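You operate a simulated robot arm through the tools that you are given. There is no shell and no other tool. Be economical: measure what you need, move in short steps, check, and stop when the job is done.

You run a simulated robot arm. Do the job below in one go: nothing can be reset, and whatever is moved stays where it is left.

TASK
Unclamp the brown block, lay it on the deck's wall-side edge and sand the specks off the plate.
Fine: knob to FREE, slider back; blue puck, put back after; the vent stays shut. What is to be rubbed or washed off counts as gone when no trace of it is left.
Where things are to end (x, y in the base frame): brown block within 60 mm of [490, -170].

The check looks at the end state, three seconds after you hand in, the way a careful person would. Anything else that was tipped, shoved, dropped, spilled or broken makes it a failure.

THE ROBOT
A 7-joint arm with a two-finger parallel gripper, fixed in place. Base frame: the origin is at the foot of the arm, x ahead of it, y to its left, z up; the work surface is at about z = 800. Units: mm, rad, N and s.
With the tool pointing down near the work surface it reaches from about 300 to 700 mm from the base axis. Its first joint turns from -1.152 to 1.152 rad. Payload 1.57 kg.
The tool frame sits at the grasp point between the pads (the TCP): z along the fingers, y along the line on which they close. The tips reach 30 mm beyond it. Largest opening 110 mm; finger width 24, thickness 12; the body of the gripper, 48 by 112 mm, starts 78 mm behind the TCP.
Orientation is that of the tool frame in the base frame, as [roll, pitch, yaw] about the fixed x, y, z axes, in that order (R = Rz(yaw) Ry(pitch) Rx(roll)). With the fingers straight down and closing along the base's y, the tool's x points along the base's -x, its y along +y and its z along -z.

THE INTERFACE
- The arm moves only by the tool arm_command. Its argument "steps" is one flat list of numbers, 7 for each row, row after row: the opening, from 0 (shut) to 1 (fully open), then the shift along the tool's x, y, z in units of 250 mm (1.0 is 250 mm), then the turn, a rotation vector about the tool's x, y, z in units of 60 degrees (1.0 is 60 degrees). In form: [claw, tx, ty, tz, wx, wy, wz, claw, tx, ty, tz, wx, wy, wz, ...]. A call has 1 to 20 rows; each row is the pose to reach, as a shift and turn from the pose commanded when the call began, along the tool's axes at that moment. A call with a number of a shift or a turn outside -1 to 1 is refused whole. Rows are played at 5 a second. More than 50 mm and 0.15 rad between two rows, or a gripper value outside its range, and nothing of the call is played. A pose out of reach is approached as far as the arm can. The call stops where the force on the tool passes 60 N (or 10 N more than at its start, if that is more) or the arm is blocked; 0.2 s more then pass. The fingers move at their own pace (about 108 mm/s each) and stop on an object; they squeeze with about 32 N. The grip force told is the motor's: it shows also when the fingers shut on nothing. Time passes only in rows, and 0.2 s behind the last, so rows that repeat a pose let the fingers close. The reply holds the time, the measured pose of the TCP, the force on the tool along the base axes, the opening and the grip force, in the units named above and with some noise, with the torque about the TCP (base axes, N m) and any sound that the robot's microphone picked up, and new pictures: "show" is both (left out), scene, wrist or none.
- Cameras (640 x 400 px; columns grow to the right, rows downward): "scene" is fixed at [167.5, -400.6, 1387.2]; the picture's right is [0.73, -0.68, 0.00], its down [-0.48, -0.51, -0.71] and it looks along [0.49, 0.52, -0.70] (base axes); focal length 350 px, centre (320, 200). "wrist" rides on the gripper at [70, 16, -141] in the tool frame; the picture's right is [-0.23, 0.97, 0.00], its down [-0.85, -0.20, -0.48] and it looks along [-0.47, -0.11, 0.88] (tool axes); focal length 222 px, centre (320, 200). There is no depth. A picture from a camera that has moved, and an enlarged one, comes with that camera's place and axes in the base frame and with its lens.
- close_up(camera, box): a new picture of the part [left, top, right, bottom] of that camera's present view, enlarged. No time passes.
- hand_in(): hands the job in; it is judged then, once.

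Work in short steps. Places have to be worked out from the pictures, the camera data and where the tool is seen: move nearer, look again, correct. Check each grasp and each placing, and mend what went wrong. You have 120 turns and 200 pictures in all, those below and enlarged ones among them. Open the gripper and draw the arm clear of the work before you hand the job in, unless the task says otherwise; then end with one line.

The tools are called after "Call:" as name(argument=value, ...) on one line, values as JSON. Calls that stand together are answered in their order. arm_command: Moves the arm, as the interface text tells. Its arguments: {"type":"object","properties":{"steps":{"type":"array","items":{"type":"number"}},"show":{"type":"string","enum":["both","scene","wrist","none"]}},"required":["steps"]} The other tools are called the same way: close_up (camera, box) takes an enlarged picture of a part of a camera's view; hand_in () hands the job in.

At the start:

```text
time: 0.0
ee_pos: [446.4, -168.0, 1097.5]
tcp_rot: [-3.141, 0.0, -3.139]
contact_force: [0.0, 0.9, 0.7]
wrist_torque: [-0.01, 0.0, 0.0]
gripper_width: 110.0
grip_force: 0.0
```

scene: 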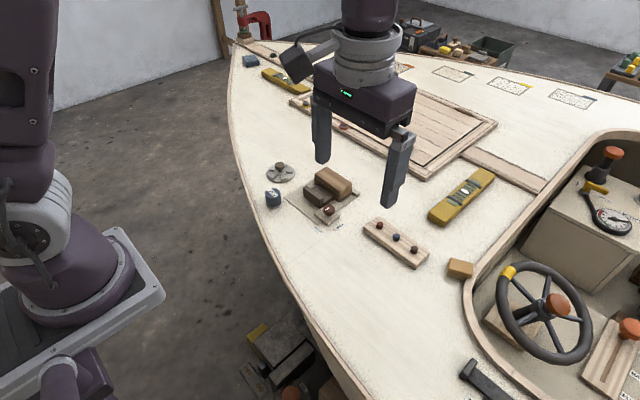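
wrist: 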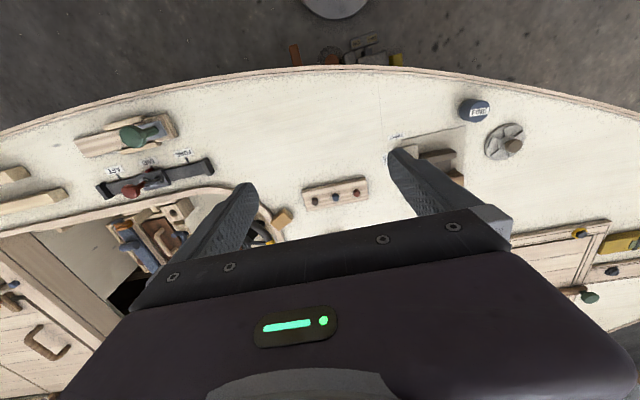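

The scene shows a clamp fixture with a brown block, a knob and a vent nearby. I take enlarged views before moving.

Call:
close_up(camera="scene", box=[240, 140, 400, 240])

Call:
close_up(camera="scene", box=[340, 160, 500, 280])

Call:
close_up(camera="wrist", box=[380, 80, 640, 240])

Call:
close_up(camera="scene", box=[440, 130, 640, 400])

```text
4.00 times, centred on (320, 190) of scene
camera zoom: at [167.5, -400.6, 1387.2], right [0.73, -0.68, 0.0], down [-0.48, -0.51, -0.71], along [0.49, 0.52, -0.7], focal length 1400 px, centre (320, 240)
```

zoom: 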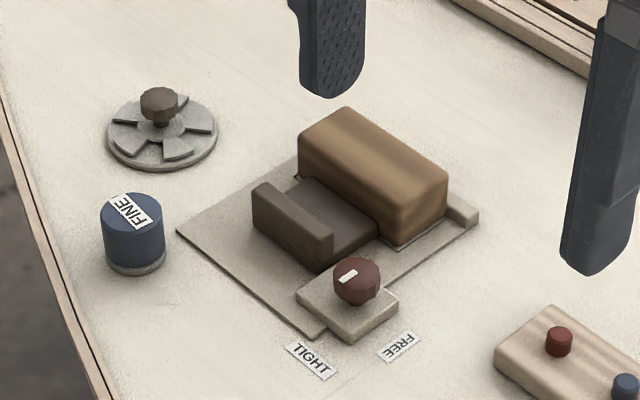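

```text
3.33 times, centred on (420, 220) of scene
camera zoom: at [167.5, -400.6, 1387.2], right [0.73, -0.68, 0.0], down [-0.48, -0.51, -0.71], along [0.49, 0.52, -0.7], focal length 1166 px, centre (-13, 133)
```

zoom: 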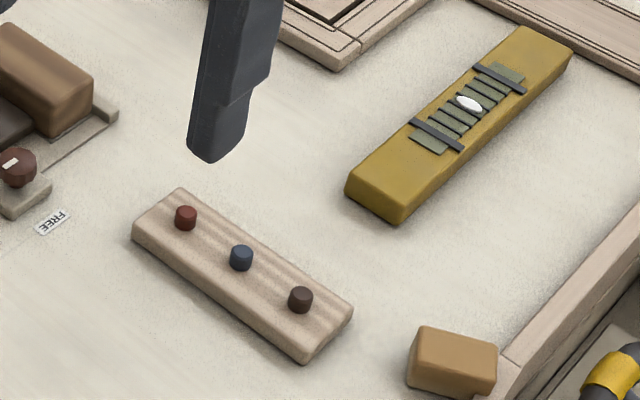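

```text
2.46 times, centred on (510, 160) of wrist
camera zoom: at [377.5, -151.3, 1239.4], right [0.23, 0.97, 0.0], down [0.86, -0.2, 0.48], along [0.47, -0.11, -0.88], focal length 547 px, centre (-148, 298)
```

zoom: 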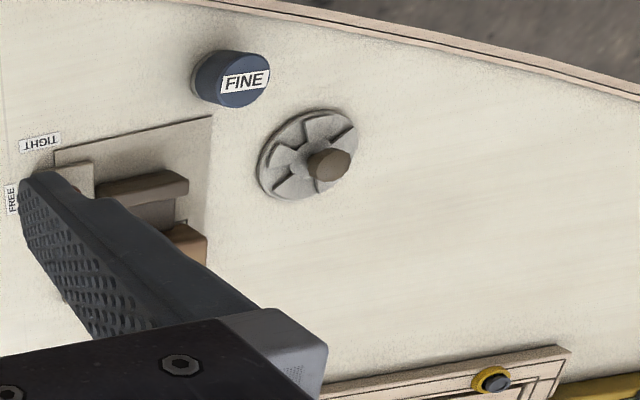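

```text
1.48 times, centred on (540, 265) of scene
camera zoom: at [167.5, -400.6, 1387.2], right [0.73, -0.68, 0.0], down [-0.48, -0.51, -0.71], along [0.49, 0.52, -0.7], focal length 518 px, centre (-6, 104)
```

zoom: 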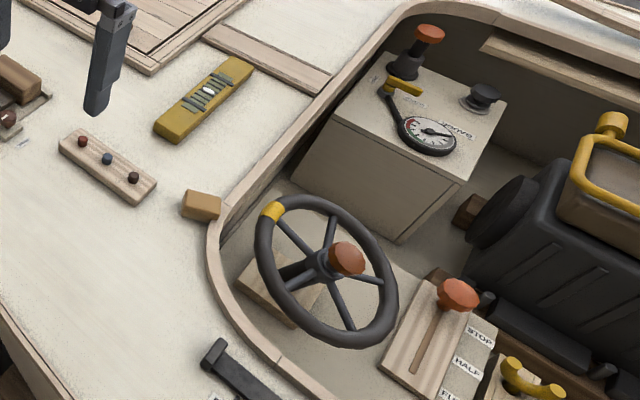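

I estimate the fixture plate spans about x 521–664, y −17–99, with the slider moving along x and the vent and puck beyond it. I move the wrist camera over for a nearer look.

Call:
arm_command(steps=[1, -0.023, 0.155, 0.065, 0, 0, 0, 1, -0.046, 0.31, 0.13, 0, 0, 0, 1, -0.068, 0.466, 0.194, 0, 0, 0, 1, -0.09, 0.62, 0.26, 0, 0, 0, 1, -0.113, 0.777, 0.323, 0, 0, 0, 1, -0.136, 0.932, 0.388, 0, 0, 0], show="both")

```text
time: 1.4
ee_pos: [480.1, 66.5, 999.6]
tcp_rot: [3.141, 0.001, 3.141]
contact_force: [0.1, 0.1, 0.0]
wrist_torque: [0.0, -0.01, 0.0]
gripper_width: 110.1
grip_force: 0.0
camera wrist: at [410.8, 82.6, 1141.1], right [0.23, 0.97, 0.0], down [0.85, -0.2, 0.48], along [0.47, -0.11, -0.88], focal length 222 px, centre (320, 200)
```

scene: 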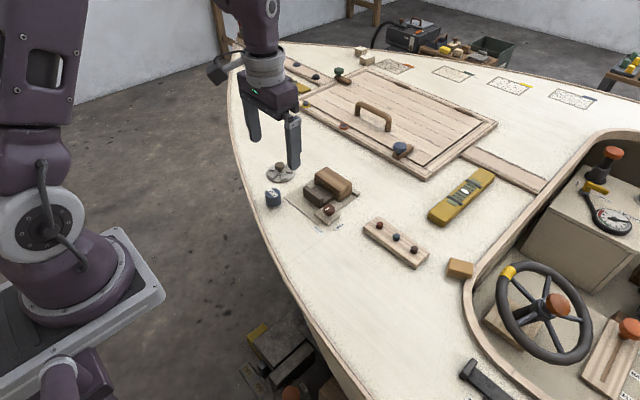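
wrist: 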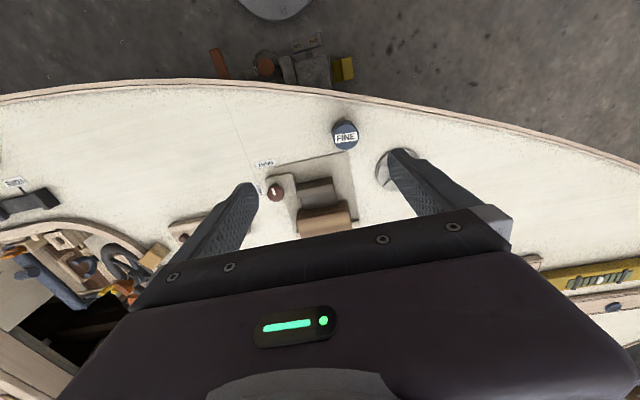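

The fixture is in view of the wrist camera; I enlarge it and the scene view.

Call:
close_up(camera="wrist", box=[240, 110, 400, 240])

Call:
close_up(camera="scene", box=[255, 150, 375, 240])

Call:
close_up(camera="scene", box=[230, 40, 640, 200])

```text
3.08 times, centred on (320, 175) of wrist
camera zoom: at [410.8, 82.6, 1141.1], right [0.23, 0.97, 0.0], down [0.85, -0.2, 0.48], along [0.47, -0.11, -0.88], focal length 684 px, centre (320, 277)
```

zoom: 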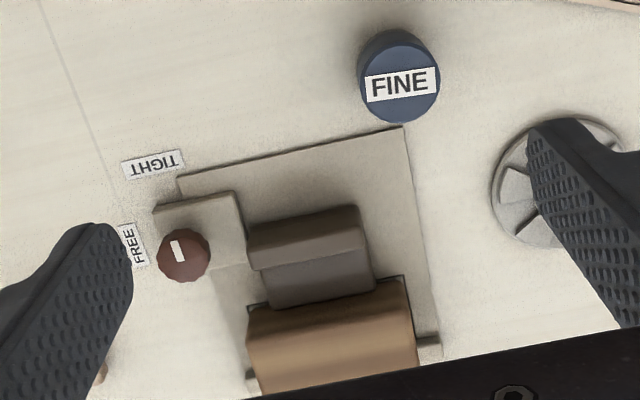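

```text
4.44 times, centred on (315, 195) of scene
camera zoom: at [167.5, -400.6, 1387.2], right [0.73, -0.68, 0.0], down [-0.48, -0.51, -0.71], along [0.49, 0.52, -0.7], focal length 1555 px, centre (342, 222)
```

zoom: 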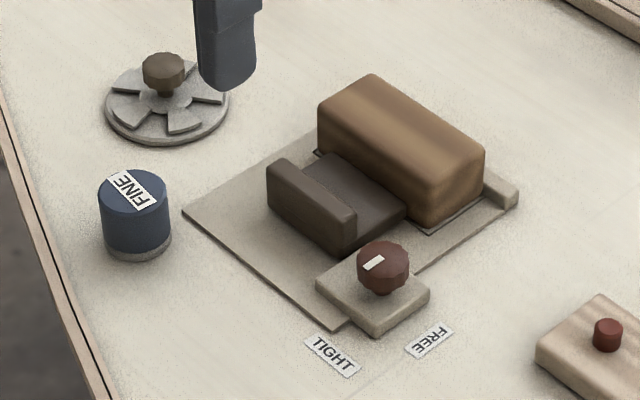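

```text
1.56 times, centred on (435, 120) of scene
camera zoom: at [167.5, -400.6, 1387.2], right [0.73, -0.68, 0.0], down [-0.48, -0.51, -0.71], along [0.49, 0.52, -0.7], focal length 546 px, centre (140, 325)
```

zoom: 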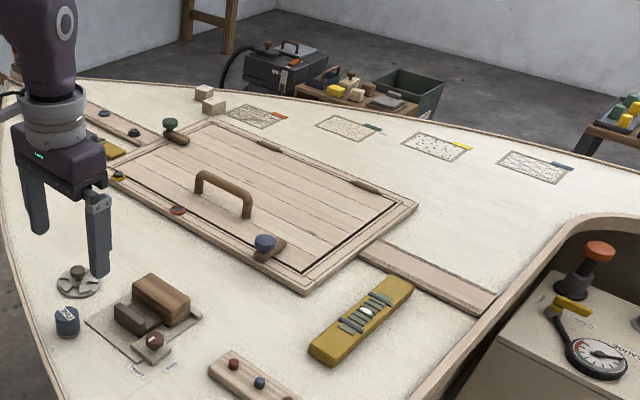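

The pointer bar points along −x (TIGHT) with FREE at −y; I put the knob near (551, −21), top z≈830. I move above it with fingers open for an accurate view.

Call:
arm_command(steps=[1, -0.068, -0.087, 0.094, 0, 0, 0, 1, -0.136, -0.173, 0.189, 0, 0, 0, 1, -0.204, -0.26, 0.283, 0, 0, 0, 1, -0.272, -0.346, 0.378, 0, 0, 0], show="wrist")

Call:
close_up(camera="wrist", box=[220, 50, 460, 240])

```text
time: 2.4
ee_pos: [548.5, -23.0, 904.5]
tcp_rot: [3.141, 0.0, -3.14]
contact_force: [-0.5, -1.0, -0.2]
wrist_torque: [0.05, -0.02, -0.03]
gripper_width: 110.2
grip_force: 0.0
camera wrist: at [480.5, -5.6, 1046.3], right [0.23, 0.97, 0.0], down [0.86, -0.2, 0.48], along [0.47, -0.11, -0.88], focal length 222 px, centre (320, 200)
```

wrist: 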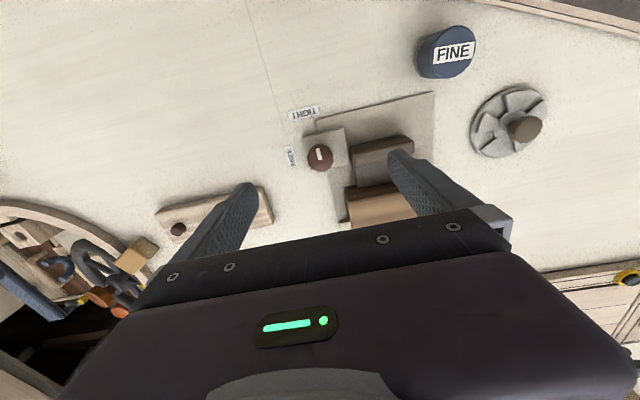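

```text
2.11 times, centred on (340, 145) of wrist
camera zoom: at [480.5, -5.6, 1046.3], right [0.23, 0.97, 0.0], down [0.86, -0.2, 0.48], along [0.47, -0.11, -0.88], focal length 468 px, centre (278, 316)
```

zoom: 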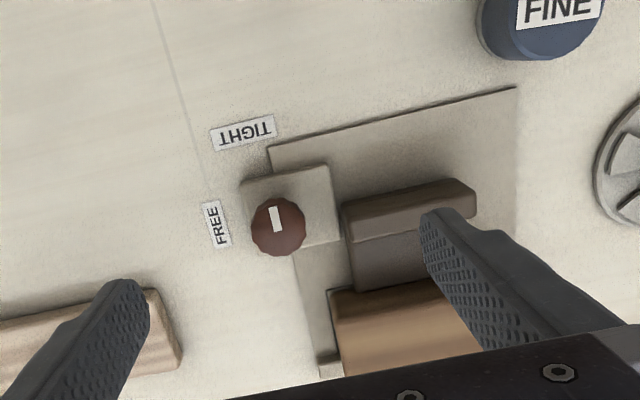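

Knob centred at about (549, −21), radius ≈13 mm, slider rim starts at y≈10. I rotate the tool 40° so that the later 90° turn keeps the fingers clear of the slider, and narrow the opening.

Call:
arm_command(steps=[0.5, 0, 0, 0, 0, 0, -0.133, 0.5, 0, 0, 0, 0, 0, -0.267, 0.5, 0, 0, 0, 0, 0, -0.4, 0.5, 0, 0, 0, 0, 0, -0.533, 0.5, -0.002, 0.008, 0.04, 0, 0, -0.667], show="both")

Call:
close_up(camera="scene", box=[255, 130, 395, 235])

```text
time: 3.6
ee_pos: [549.8, -19.0, 895.9]
tcp_rot: [3.141, 0.0, -2.439]
contact_force: [0.7, -0.2, 0.1]
wrist_torque: [0.03, 0.02, 0.01]
gripper_width: 55.1
grip_force: 0.2
camera wrist: at [486.3, -51.6, 1037.4], right [-0.46, 0.89, 0.0], down [0.78, 0.4, 0.48], along [0.43, 0.22, -0.88], focal length 222 px, centre (320, 200)
```

scene: 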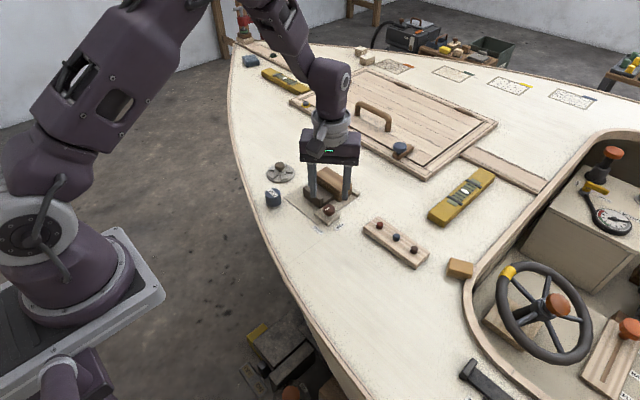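
wrist: 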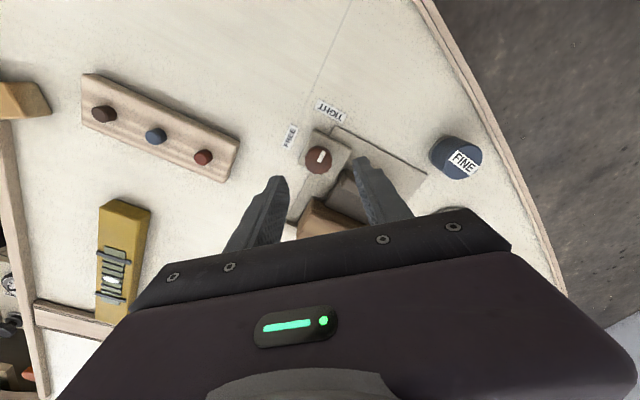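

```text
3.81 times, centred on (325, 182) of scene
camera zoom: at [167.5, -400.6, 1387.2], right [0.73, -0.68, 0.0], down [-0.48, -0.51, -0.71], along [0.49, 0.52, -0.7], focal length 1333 px, centre (301, 267)
```

zoom: 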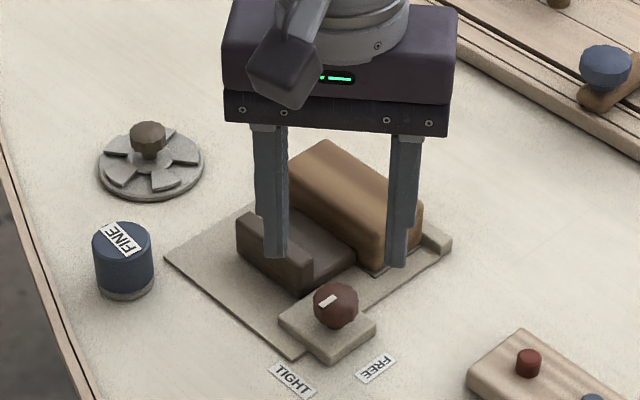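

Wrist view puts the knob at (548, −21.5). I descend so that tips are near z≈817, then close.

Call:
arm_command(steps=[0.5, 0.011, -0.004, 0.1, 0, 0, 0, 0.5, 0.011, -0.004, 0.15, 0, 0, 0, 0.5, 0.011, -0.004, 0.196, 0, 0, 0], show="both")

Call:
close_up(camera="scene", box=[265, 150, 385, 240])

Call:
close_up(camera="wrist", box=[240, 80, 440, 240])

```text
time: 4.4
ee_pos: [546.9, -23.0, 848.0]
tcp_rot: [-3.139, -0.001, -2.442]
contact_force: [-0.3, 1.1, -0.2]
wrist_torque: [-0.01, 0.01, -0.02]
gripper_width: 54.9
grip_force: 0.1
camera wrist: at [484.3, -54.3, 989.0], right [-0.45, 0.89, 0.0], down [0.78, 0.4, 0.48], along [0.43, 0.22, -0.88], focal length 222 px, centre (320, 200)
```

scene: 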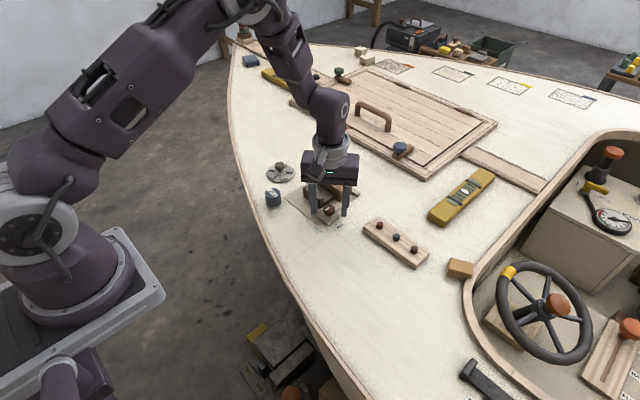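
wrist: 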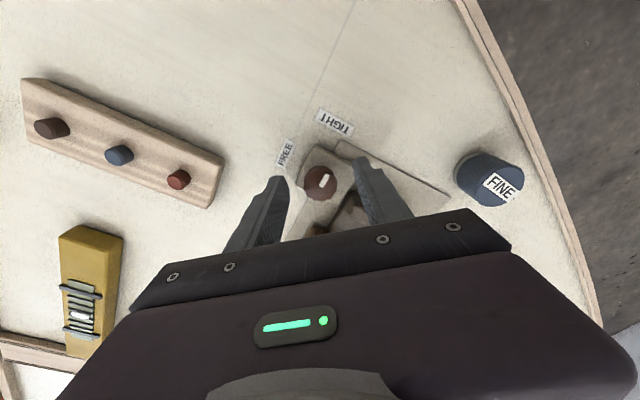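

```text
4.44 times, centred on (325, 195) of scene
camera zoom: at [167.5, -400.6, 1387.2], right [0.73, -0.68, 0.0], down [-0.48, -0.51, -0.71], along [0.49, 0.52, -0.7], focal length 1555 px, centre (298, 222)
```

zoom: 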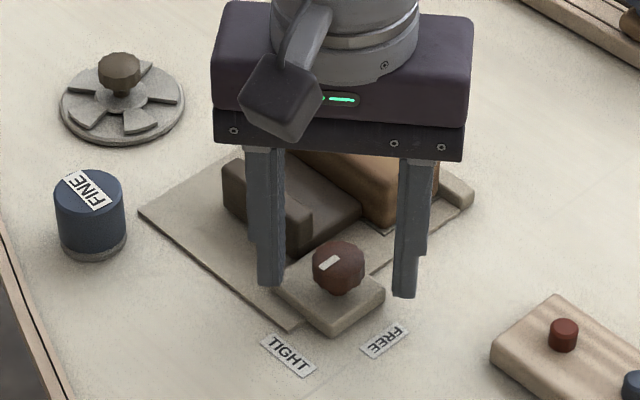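

```text
2.50 times, centred on (340, 160) of wrist
camera zoom: at [484.3, -54.3, 989.0], right [-0.45, 0.89, 0.0], down [0.78, 0.4, 0.48], along [0.43, 0.22, -0.88], focal length 555 px, centre (270, 300)
```

zoom: 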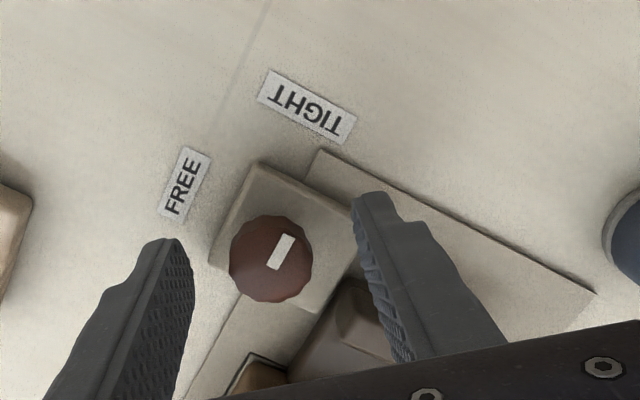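

The fingers straddle the knob within about 2 mm; I correct that and close.

Call:
arm_command(steps=[0.5, -0.01, 0.002, 0, 0, 0, 0, 0.15, -0.01, 0.002, 0, 0, 0, 0, 0.15, -0.01, 0.002, 0, 0, 0, 0], show="none")

Call:
close_up(camera="wrist", box=[240, 80, 440, 240])

```text
time: 5.2
ee_pos: [549.7, -20.7, 847.0]
tcp_rot: [-3.14, 0.001, -2.441]
contact_force: [5.1, -5.8, -4.4]
wrist_torque: [-0.15, -0.06, 0.03]
gripper_width: 25.8
grip_force: 37.0
```

```text
2.50 times, centred on (340, 160) of wrist
camera zoom: at [486.3, -52.5, 988.5], right [-0.45, 0.89, 0.0], down [0.78, 0.4, 0.48], along [0.43, 0.22, -0.88], focal length 555 px, centre (270, 300)
```

zoom: 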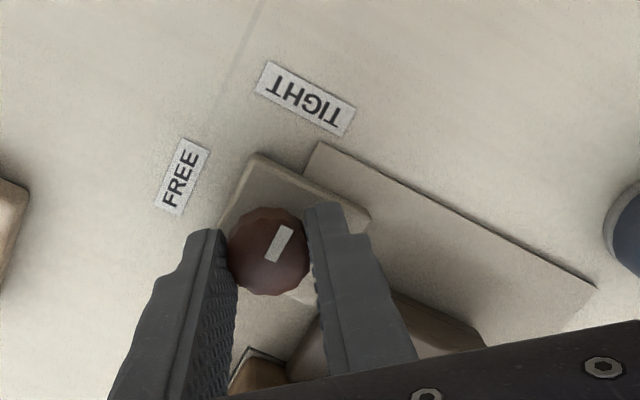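

The knob is held at 25.8 mm. I turn it by the first 45° (counterclockwise from above, TIGHT→FREE).

Call:
arm_command(steps=[0.15, 0, 0, 0, 0, 0, -0.125, 0.15, 0, 0, 0, 0, 0, -0.25, 0.15, 0, 0, 0, 0, 0, -0.375, 0.15, 0, 0, 0, 0, 0, -0.5, 0.15, 0, 0, 0, 0, 0, -0.625, 0.15, 0, 0, 0, 0, 0, -0.75], show="none")

Call:
close_up(camera="wrist", box=[240, 80, 440, 240])

```text
time: 6.6
ee_pos: [548.0, -20.7, 845.4]
tcp_rot: [3.14, 0.0, -1.656]
contact_force: [-4.5, -0.4, -8.8]
wrist_torque: [0.02, 0.06, 0.02]
gripper_width: 25.9
grip_force: 37.0
```

```text
2.50 times, centred on (340, 160) of wrist
camera zoom: at [527.6, -87.7, 988.7], right [-0.95, 0.31, 0.0], down [0.27, 0.84, 0.48], along [0.15, 0.46, -0.88], focal length 555 px, centre (270, 300)
```

zoom: 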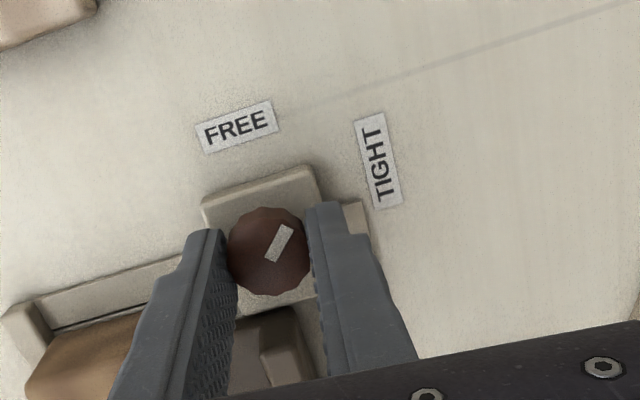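

The bar turned with the gripper, about half way. I turn the remaining 45°.

Call:
arm_command(steps=[0.15, 0, 0, 0, 0, 0, -0.125, 0.15, 0, 0, 0, 0, 0, -0.25, 0.15, 0, 0, 0, 0, 0, -0.375, 0.15, 0, 0, 0, 0, 0, -0.5, 0.15, 0, 0, 0, 0, 0, -0.625, 0.15, 0, 0, 0, 0, 0, -0.76, 0.15, 0, 0, 0, 0, 0, -0.76], show="none")

Call:
close_up(camera="wrist", box=[240, 80, 440, 240])

```text
time: 8.2
ee_pos: [546.4, -21.3, 846.0]
tcp_rot: [3.138, 0.003, -0.86]
contact_force: [-29.0, 0.8, 1.5]
wrist_torque: [0.54, 0.79, -0.15]
gripper_width: 25.6
grip_force: 36.8
```

```text
2.50 times, centred on (340, 160) of wrist
camera zoom: at [582.0, -83.4, 988.6], right [-0.89, -0.46, 0.0], down [-0.41, 0.78, 0.48], along [-0.22, 0.42, -0.88], focal length 555 px, centre (270, 300)
```

zoom: 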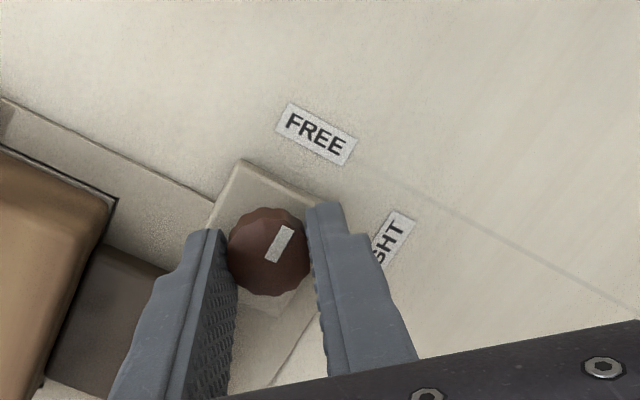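

The bar now points at FREE; a side force of 29 N shows the stop or a light contact. I open just a little and lift straight up.

Call:
arm_command(steps=[0.32, 0, 0, 0, 0, 0, -0.75, 0.32, 0, 0, -0.02, 0, 0, -0.75, 0.32, 0, 0, -0.1, 0, 0, -0.75, 0.4, 0, 0, -0.28, 0, 0, -0.75], show="none")

Call:
close_up(camera="wrist", box=[240, 80, 440, 240])

```text
refused: row 1 steps farther than a row can; nothing moved
```

```text
2.50 times, centred on (340, 160) of wrist
camera zoom: at [582.0, -83.4, 988.6], right [-0.89, -0.46, 0.0], down [-0.41, 0.78, 0.48], along [-0.22, 0.42, -0.88], focal length 555 px, centre (270, 300)
```

zoom: 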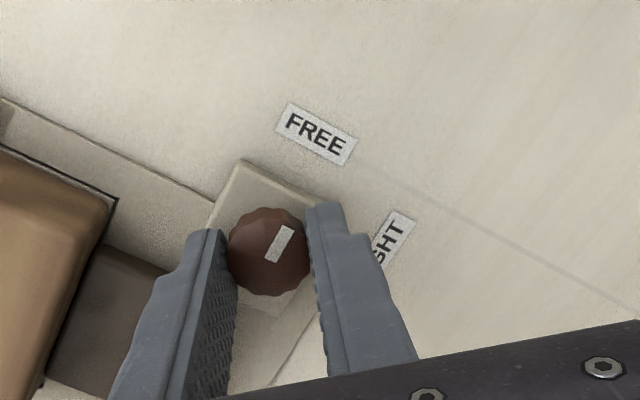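

The turn entries were relative to the present pose by mistake; I reissue the release and lift with no turn.

Call:
arm_command(steps=[0.32, 0, 0, 0, 0, 0, 0, 0.32, 0, 0, -0.02, 0, 0, 0, 0.32, 0, 0, -0.1, 0, 0, 0, 0.4, 0, 0, -0.28, 0, 0, 0], show="both")

Call:
close_up(camera="wrist", box=[200, 60, 440, 240])

```text
time: 9.2
ee_pos: [546.8, -18.5, 916.6]
tcp_rot: [3.14, 0.001, -0.861]
contact_force: [-0.5, 0.1, 0.1]
wrist_torque: [-0.01, 0.0, 0.0]
gripper_width: 43.9
grip_force: 0.0
camera wrist: at [581.6, -81.7, 1058.7], right [-0.89, -0.46, 0.0], down [-0.41, 0.78, 0.48], along [-0.22, 0.42, -0.88], focal length 222 px, centre (320, 200)
```

scene: 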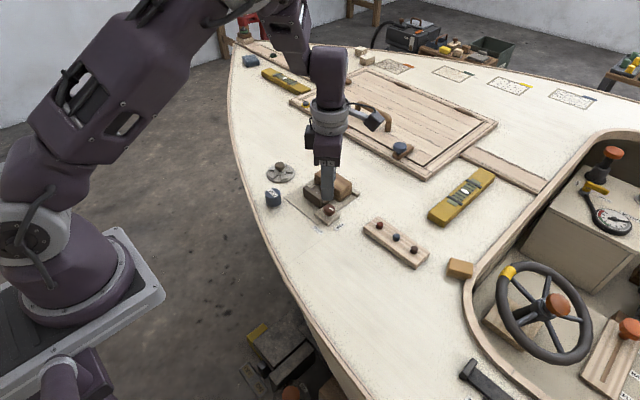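
wrist: 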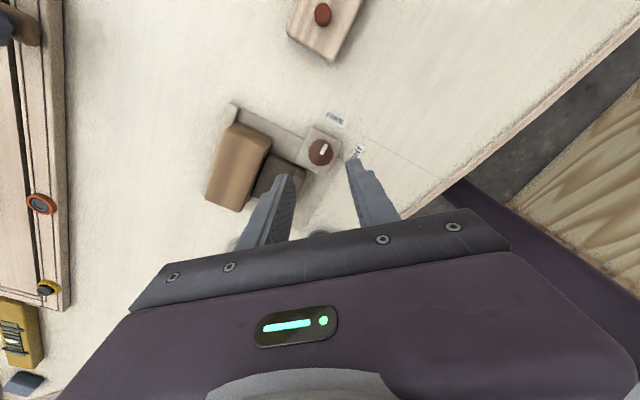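

```text
2.22 times, centred on (320, 150) of wrist
camera zoom: at [581.6, -81.7, 1058.7], right [-0.89, -0.46, 0.0], down [-0.41, 0.78, 0.48], along [-0.22, 0.42, -0.88], focal length 494 px, centre (320, 311)
```

zoom: 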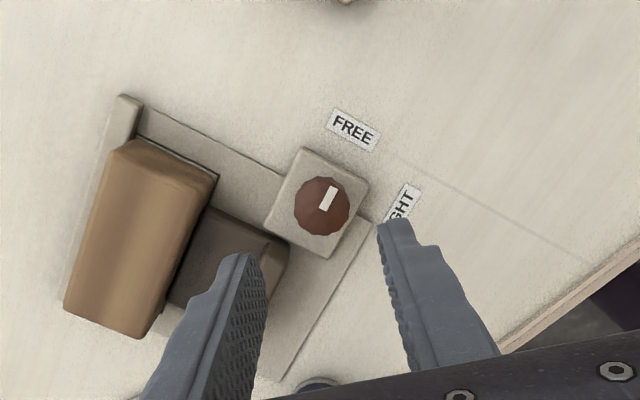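

The knob reads FREE. The slider's rim is at x≈548–564, y≈10–69, and the block's near face at x≈596. I move above the rim with the fingers closing along x.

Call:
arm_command(steps=[0.4, -0.031, -0.036, 0, 0, 0, 0.136, 0.4, -0.062, -0.072, 0, 0, 0, 0.271, 0.4, -0.092, -0.108, 0, 0, 0, 0.407, 0.4, -0.123, -0.144, 0, 0, 0, 0.542, 0.4, -0.154, -0.18, 0.04, 0, 0, 0.678], show="both")

Call:
close_up(camera="wrist", box=[200, 60, 440, 240])

Call:
close_up(camera="scene", box=[265, 130, 385, 240])

```text
time: 10.4
ee_pos: [556.2, 38.7, 906.7]
tcp_rot: [-3.142, -0.001, -1.573]
contact_force: [-1.0, 1.0, -0.6]
wrist_torque: [-0.02, -0.03, 0.01]
gripper_width: 44.0
grip_force: 0.1
camera wrist: at [541.5, -29.5, 1049.1], right [-0.97, 0.23, 0.0], down [0.2, 0.85, 0.48], along [0.11, 0.47, -0.88], focal length 222 px, centre (320, 200)
```

scene: 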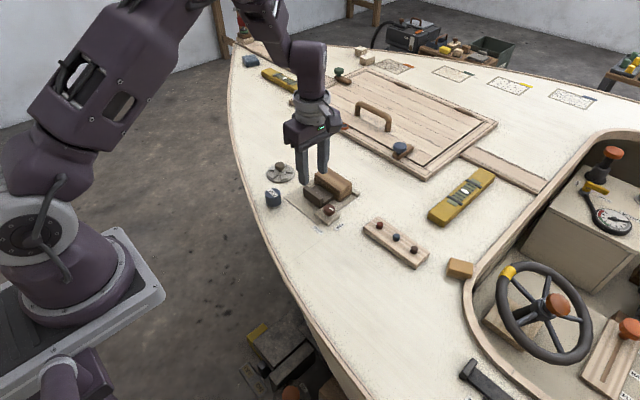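
wrist: 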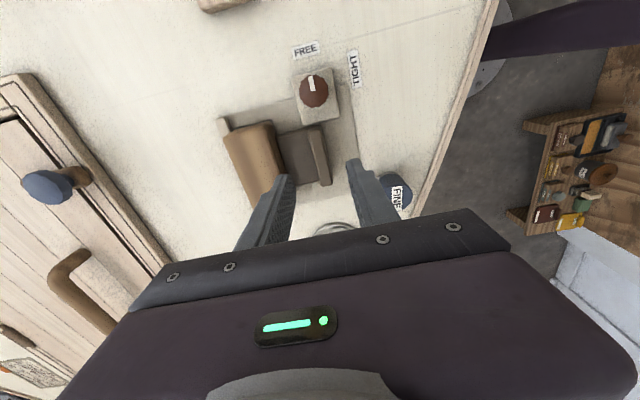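

```text
2.22 times, centred on (320, 150) of wrist
camera zoom: at [541.5, -29.5, 1049.1], right [-0.97, 0.23, 0.0], down [0.2, 0.85, 0.48], along [0.11, 0.47, -0.88], focal length 494 px, centre (320, 311)
```

zoom: 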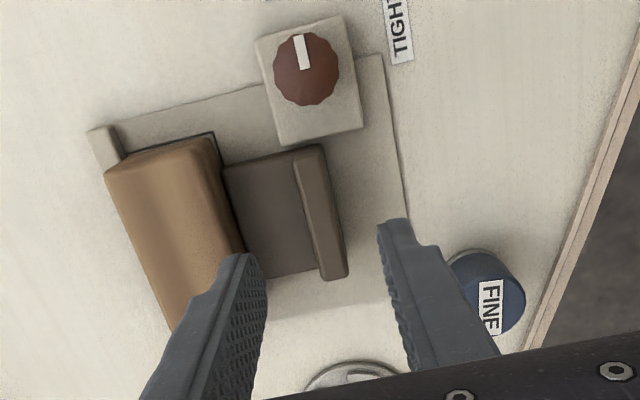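

```text
3.64 times, centred on (325, 185) of scene
camera zoom: at [167.5, -400.6, 1387.2], right [0.73, -0.68, 0.0], down [-0.48, -0.51, -0.71], along [0.49, 0.52, -0.7], focal length 1272 px, centre (302, 254)
```

zoom: 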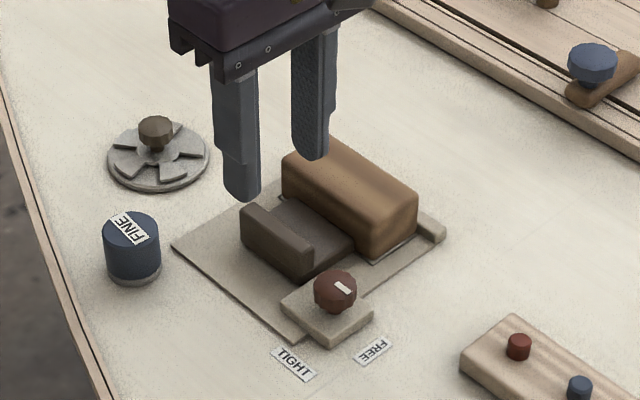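

Rim centre is about (557, 39), top ≈834, slider body top ≈821. I descend to TCP z≈854, close on the rim, and check.

Call:
arm_command(steps=[0.4, 0, -0.004, 0.1, 0, 0, 0, 0.4, 0, -0.004, 0.17, 0, 0, 0, 0.4, 0, -0.004, 0.211, 0, 0, 0, 0.03, 0, -0.004, 0.211, 0, 0, 0, 0.03, 0, -0.004, 0.211, 0, 0, 0], show="none")

Call:
close_up(camera="wrist", box=[200, 60, 440, 240])

Call:
close_up(camera="scene", box=[265, 130, 385, 240])

```text
time: 11.6
ee_pos: [556.1, 39.5, 855.2]
tcp_rot: [3.135, -0.001, -1.57]
contact_force: [-19.8, 2.4, 3.8]
wrist_torque: [-0.36, 0.39, 0.09]
gripper_width: 14.0
grip_force: 30.6
```

```text
2.22 times, centred on (320, 150) of wrist
camera zoom: at [541.7, -29.7, 997.0], right [-0.97, 0.23, 0.0], down [0.2, 0.86, 0.48], along [0.1, 0.46, -0.88], focal length 494 px, centre (320, 311)
```

zoom: 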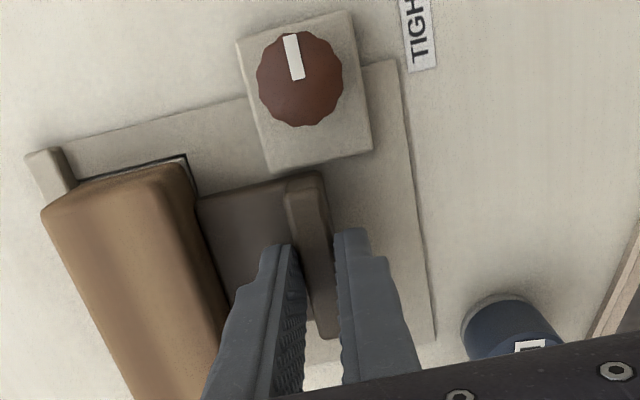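

```text
3.64 times, centred on (325, 185) of scene
camera zoom: at [167.0, -400.5, 1387.2], right [0.73, -0.68, 0.0], down [-0.48, -0.51, -0.71], along [0.49, 0.52, -0.7], focal length 1272 px, centre (302, 254)
```

zoom: 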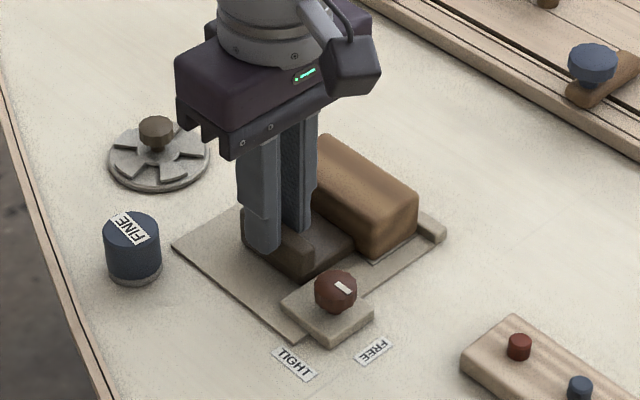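

The rim is gripped (14 mm). I pull along −x (tool +y) in small steps.

Call:
arm_command(steps=[0.03, 0, 0.02, 0, 0, 0, 0, 0.03, 0, 0.04, 0, 0, 0, 0, 0.03, 0, 0.06, 0, 0, 0, 0, 0.03, 0, 0.08, 0, 0, 0, 0, 0.03, 0, 0.1, 0, 0, 0, 0, 0.03, 0, 0.12, 0, 0, 0, 0], show="none")

Call:
close_up(camera="scene", box=[265, 130, 385, 240])

```text
time: 13.0
ee_pos: [529.4, 38.4, 855.2]
tcp_rot: [-3.135, -0.001, -1.571]
contact_force: [1.0, 8.2, 17.2]
wrist_torque: [-0.32, 0.04, -0.13]
gripper_width: 13.7
grip_force: 30.1
```

```text
3.64 times, centred on (325, 185) of scene
camera zoom: at [167.3, -400.4, 1387.3], right [0.73, -0.68, 0.0], down [-0.48, -0.51, -0.71], along [0.49, 0.52, -0.7], focal length 1272 px, centre (302, 254)
```

zoom: 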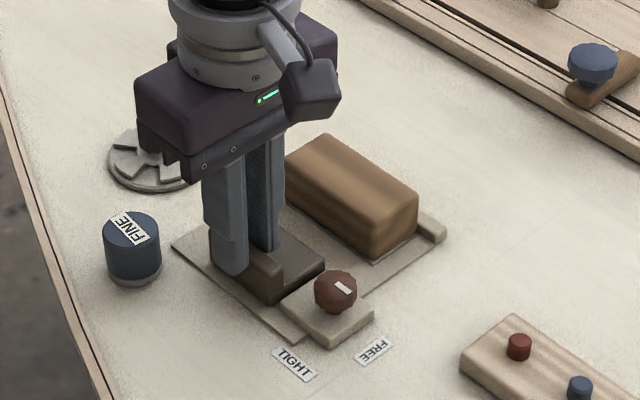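

The slider moved about 27 mm and is near the plate edge; I test for the end stop with a few more millimetres.

Call:
arm_command(steps=[0.03, 0, 0.016, 0, 0, 0, 0, 0.03, 0, 0.032, 0, 0, 0, 0, 0.03, 0, 0.032, 0, 0, 0, 0], show="none")

Call:
close_up(camera="wrist", box=[160, 40, 440, 240])

```text
time: 13.8
ee_pos: [525.0, 39.3, 855.0]
tcp_rot: [-3.13, 0.003, -1.571]
contact_force: [39.2, 3.6, 5.9]
wrist_torque: [-0.64, -0.86, 0.16]
gripper_width: 14.0
grip_force: 30.3
```

```text
2.00 times, centred on (300, 140) of wrist
camera zoom: at [508.8, -30.5, 996.4], right [-0.97, 0.23, -0.01], down [0.19, 0.85, 0.48], along [0.12, 0.47, -0.88], focal length 444 px, centre (360, 320)
```

zoom: 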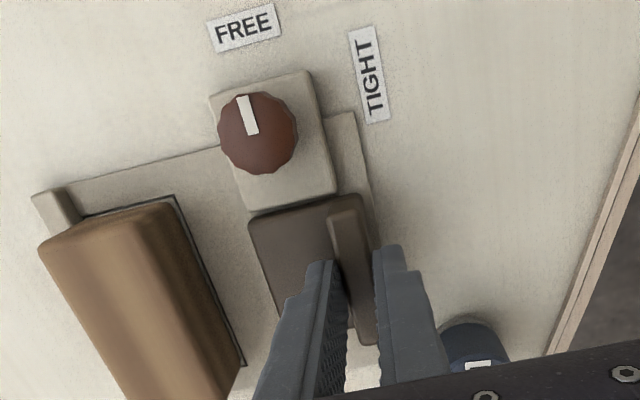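

The end stop is reached (39 N). I release, lift, and move above the block to view it.

Call:
arm_command(steps=[0.3, 0, -0.012, 0, 0, 0, 0, 0.3, 0, -0.016, 0, 0, 0, 0, 0.3, 0, -0.016, -0.12, 0, 0, 0, 0.5, 0, -0.016, -0.28, 0, 0, 0, 0.8, 0, -0.2, -0.32, 0, 0, 0, 0.8, 0, -0.38, -0.32, 0, 0, 0], show="both")

Call:
close_up(camera="wrist", box=[200, 60, 480, 240])

Call:
close_up(camera="scene", box=[265, 130, 385, 240])

```text
time: 15.2
ee_pos: [616.1, 37.2, 933.3]
tcp_rot: [3.14, 0.001, -1.57]
contact_force: [0.6, -0.5, -0.6]
wrist_torque: [0.03, 0.01, -0.06]
gripper_width: 88.1
grip_force: 0.1
camera wrist: at [600.8, -32.1, 1075.3], right [-0.97, 0.23, 0.0], down [0.2, 0.86, 0.48], along [0.11, 0.47, -0.88], focal length 222 px, centre (320, 200)
```

scene: 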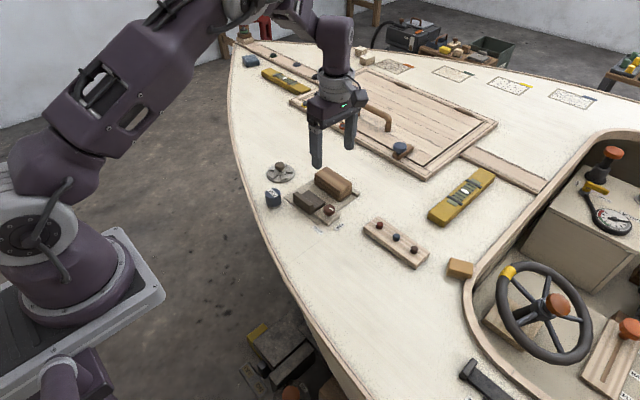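
wrist: 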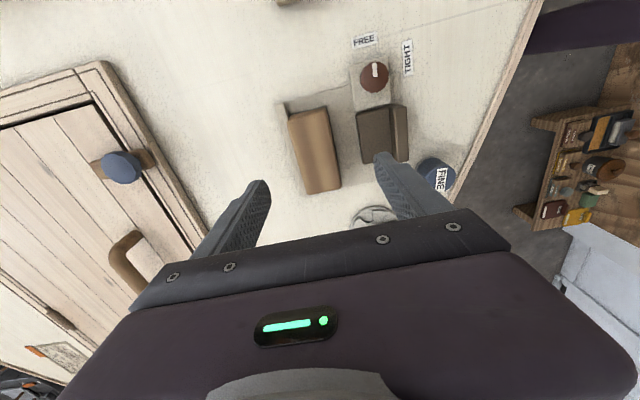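

```text
2.22 times, centred on (340, 150) of wrist
camera zoom: at [600.8, -32.1, 1075.3], right [-0.97, 0.23, 0.0], down [0.2, 0.86, 0.48], along [0.11, 0.47, -0.88], focal length 494 px, centre (276, 311)
```

zoom: 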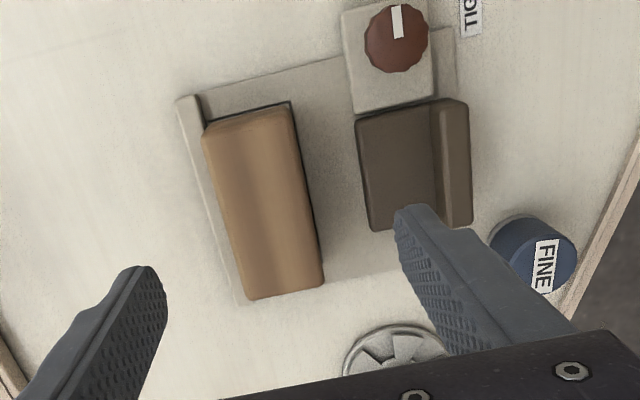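

```text
3.64 times, centred on (325, 185) of scene
camera zoom: at [167.5, -400.6, 1387.2], right [0.73, -0.68, 0.0], down [-0.48, -0.51, -0.71], along [0.49, 0.52, -0.7], focal length 1272 px, centre (302, 254)
```

zoom: 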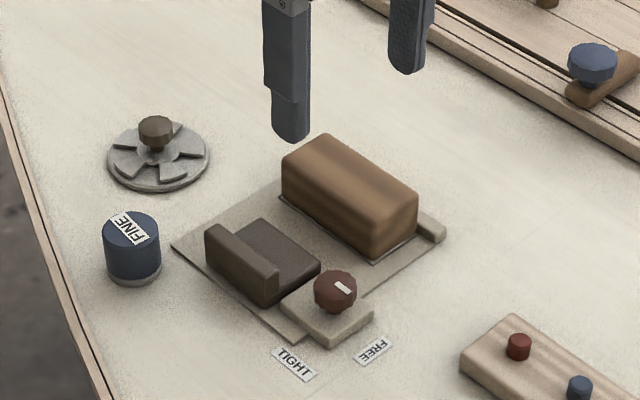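

The block is centred near (621, 36), about 38 mm wide in x. I descend to TCP z≈850 and close on it.

Call:
arm_command(steps=[0.65, 0, -0.02, 0.15, 0, 0, 0, 0.65, 0, -0.02, 0.25, 0, 0, 0, 0.65, 0, -0.02, 0.333, 0, 0, 0, 0.2, 0, -0.02, 0.333, 0, 0, 0, 0.2, 0, -0.02, 0.333, 0, 0, 0], show="none")

Call:
close_up(camera="wrist", box=[200, 60, 480, 240])

Call:
close_up(camera="scene", box=[265, 130, 385, 240])

```text
time: 16.4
ee_pos: [620.3, 37.2, 850.4]
tcp_rot: [3.141, -0.002, -1.569]
contact_force: [-2.1, 0.7, 0.7]
wrist_torque: [0.02, 0.07, 0.01]
gripper_width: 43.0
grip_force: 32.2
```

```text
2.22 times, centred on (340, 150) of wrist
camera zoom: at [606.0, -31.1, 991.8], right [-0.97, 0.23, 0.0], down [0.2, 0.86, 0.48], along [0.11, 0.47, -0.88], focal length 494 px, centre (276, 311)
```

zoom: 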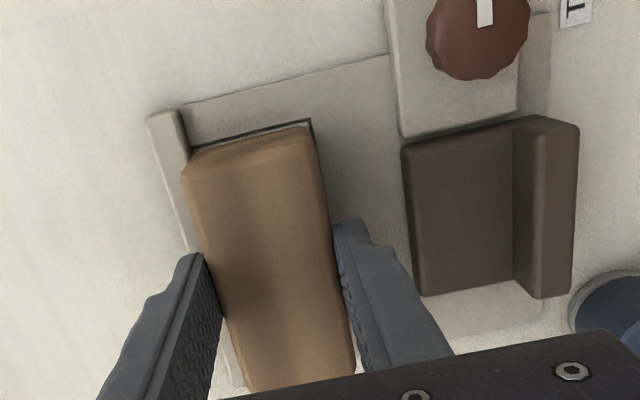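

```text
3.64 times, centred on (325, 185) of scene
camera zoom: at [167.5, -400.6, 1387.2], right [0.73, -0.68, 0.0], down [-0.48, -0.51, -0.71], along [0.49, 0.52, -0.7], focal length 1272 px, centre (302, 254)
```

zoom: 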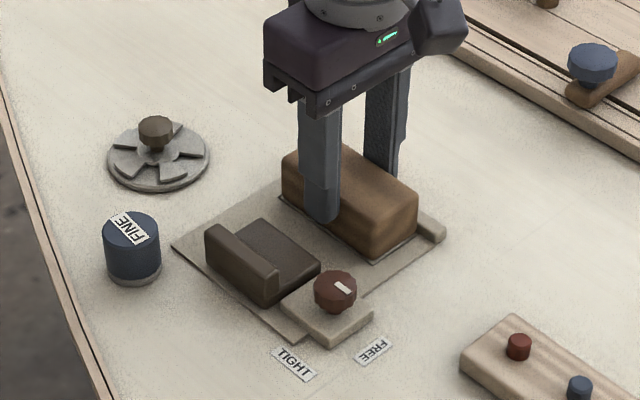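

Block is held at 43 mm. I lift it straight up and check weight.

Call:
arm_command(steps=[0.2, 0, 0, -0.1, 0, 0, 0, 0.2, 0, 0, -0.2, 0, 0, 0, 0.2, 0, 0, -0.36, 0, 0, 0, 0.2, 0, 0, -0.36, 0, 0, 0], show="both")

Call:
close_up(camera="scene", box=[265, 130, 385, 240])

```text
time: 17.4
ee_pos: [622.3, 37.2, 942.6]
tcp_rot: [3.141, 0.0, -1.572]
contact_force: [0.3, -0.7, -0.8]
wrist_torque: [0.02, -0.02, 0.0]
gripper_width: 43.3
grip_force: 32.1
camera wrist: at [606.0, -30.8, 1084.0], right [-0.97, 0.23, 0.0], down [0.2, 0.86, 0.48], along [0.11, 0.47, -0.88], focal length 222 px, centre (320, 200)
```

scene: 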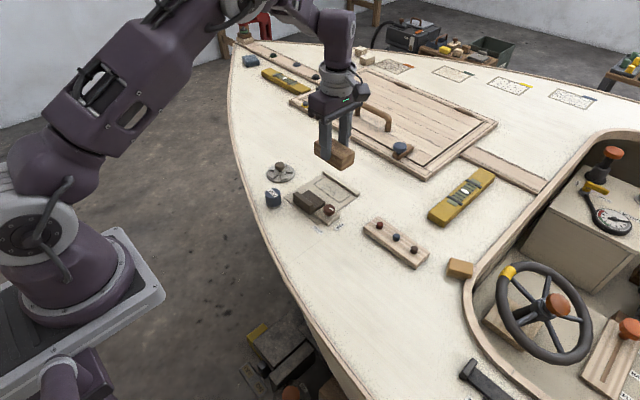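
wrist: 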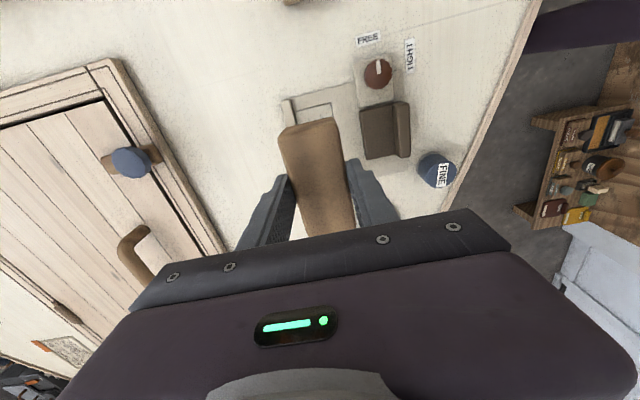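

```text
3.64 times, centred on (325, 185) of scene
camera zoom: at [167.6, -400.6, 1387.2], right [0.73, -0.68, 0.0], down [-0.48, -0.51, -0.71], along [0.49, 0.52, -0.7], focal length 1272 px, centre (302, 254)
```

zoom: 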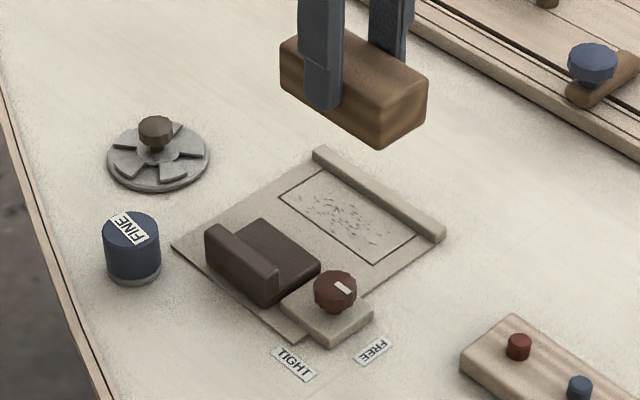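

The block is clear and specks show on the inset beneath. I carry it to (490, −170) at height.

Call:
arm_command(steps=[0.2, 0.138, 0.088, 0, 0, 0, 0, 0.2, 0.276, 0.176, 0, 0, 0, 0, 0.2, 0.414, 0.264, 0, 0, 0, 0, 0.2, 0.552, 0.352, 0, 0, 0, 0, 0.2, 0.69, 0.44, 0, 0, 0, 0, 0.2, 0.828, 0.528, 0, 0, 0, 0, 0.2, 0.828, 0.528, 0.15, 0, 0, 0, 0.2, 0.828, 0.528, 0.3, 0, 0, 0], show="both")

```text
time: 19.2
ee_pos: [490.1, -169.5, 868.2]
tcp_rot: [-3.141, 0.0, -1.571]
contact_force: [0.0, -0.4, -1.0]
wrist_torque: [0.0, 0.0, 0.05]
gripper_width: 43.1
grip_force: 31.7
camera wrist: at [474.1, -238.7, 1009.6], right [-0.97, 0.23, 0.0], down [0.2, 0.86, 0.48], along [0.11, 0.47, -0.88], focal length 222 px, centre (320, 200)
```

scene: 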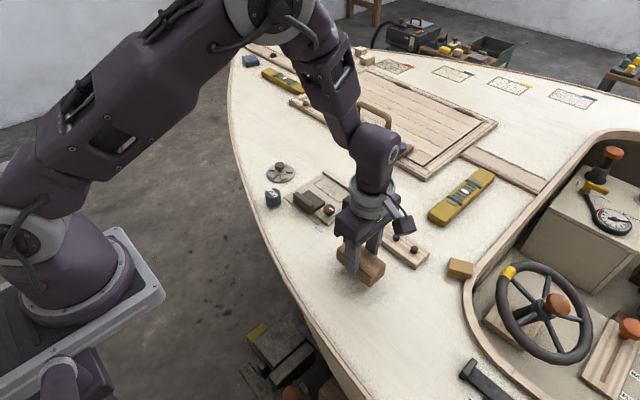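
wrist: 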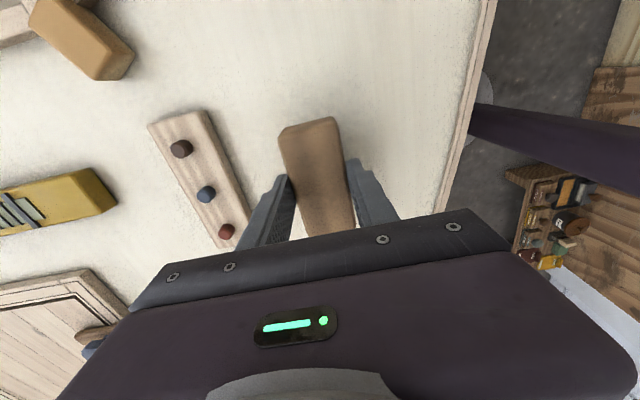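

The spot is clear deck. I lower in small steps until contact shows.

Call:
arm_command(steps=[0.2, 0, 0, 0.04, 0, 0, 0, 0.2, 0, 0, 0.068, 0, 0, 0, 0.2, 0, 0, 0.076, 0, 0, 0, 0.2, 0, 0, 0.084, 0, 0, 0], show="none")

```text
time: 20.2
ee_pos: [488.3, -168.6, 847.9]
tcp_rot: [-3.14, -0.003, -1.571]
contact_force: [-5.9, 4.5, 29.3]
wrist_torque: [0.39, 0.27, 0.05]
gripper_width: 43.4
grip_force: 32.0
```

The deck is felt (29 N at z 848). I open and lift away, then look.

Call:
arm_command(steps=[0.2, 0, 0, -0.006, 0, 0, 0, 0.55, 0, 0, -0.006, 0, 0, 0, 0.55, 0, 0, -0.006, 0, 0, 0, 0.55, 0, 0, -0.15, 0, 0, 0, 0.55, 0, 0, -0.32, 0, 0, 0], show="both")

Call:
close_up(camera="scene", box=[240, 140, 400, 240])

```text
time: 21.4
ee_pos: [487.4, -169.1, 927.3]
tcp_rot: [-3.141, 0.0, -1.57]
contact_force: [0.9, 0.4, 0.0]
wrist_torque: [-0.02, 0.01, 0.01]
gripper_width: 60.5
grip_force: 0.1
camera wrist: at [471.6, -238.5, 1068.8], right [-0.97, 0.23, 0.0], down [0.2, 0.85, 0.48], along [0.11, 0.47, -0.88], focal length 222 px, centre (320, 200)
```

scene: 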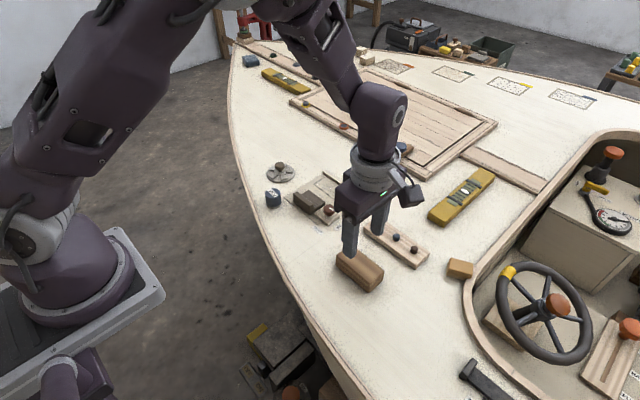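
wrist: 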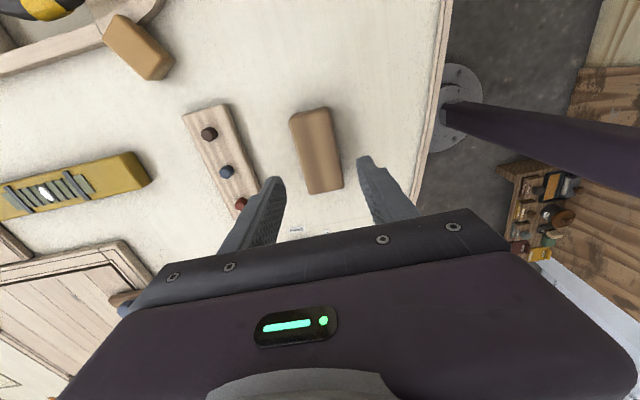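

```text
4.00 times, centred on (320, 190) of scene
camera zoom: at [167.5, -400.6, 1387.2], right [0.73, -0.68, 0.0], down [-0.48, -0.51, -0.71], along [0.49, 0.52, -0.7], focal length 1400 px, centre (320, 240)
```

zoom: 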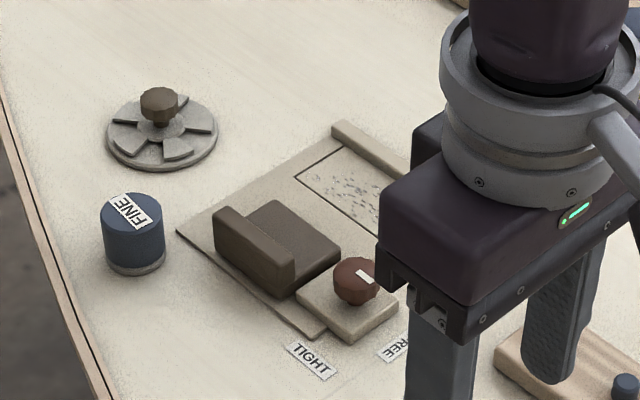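

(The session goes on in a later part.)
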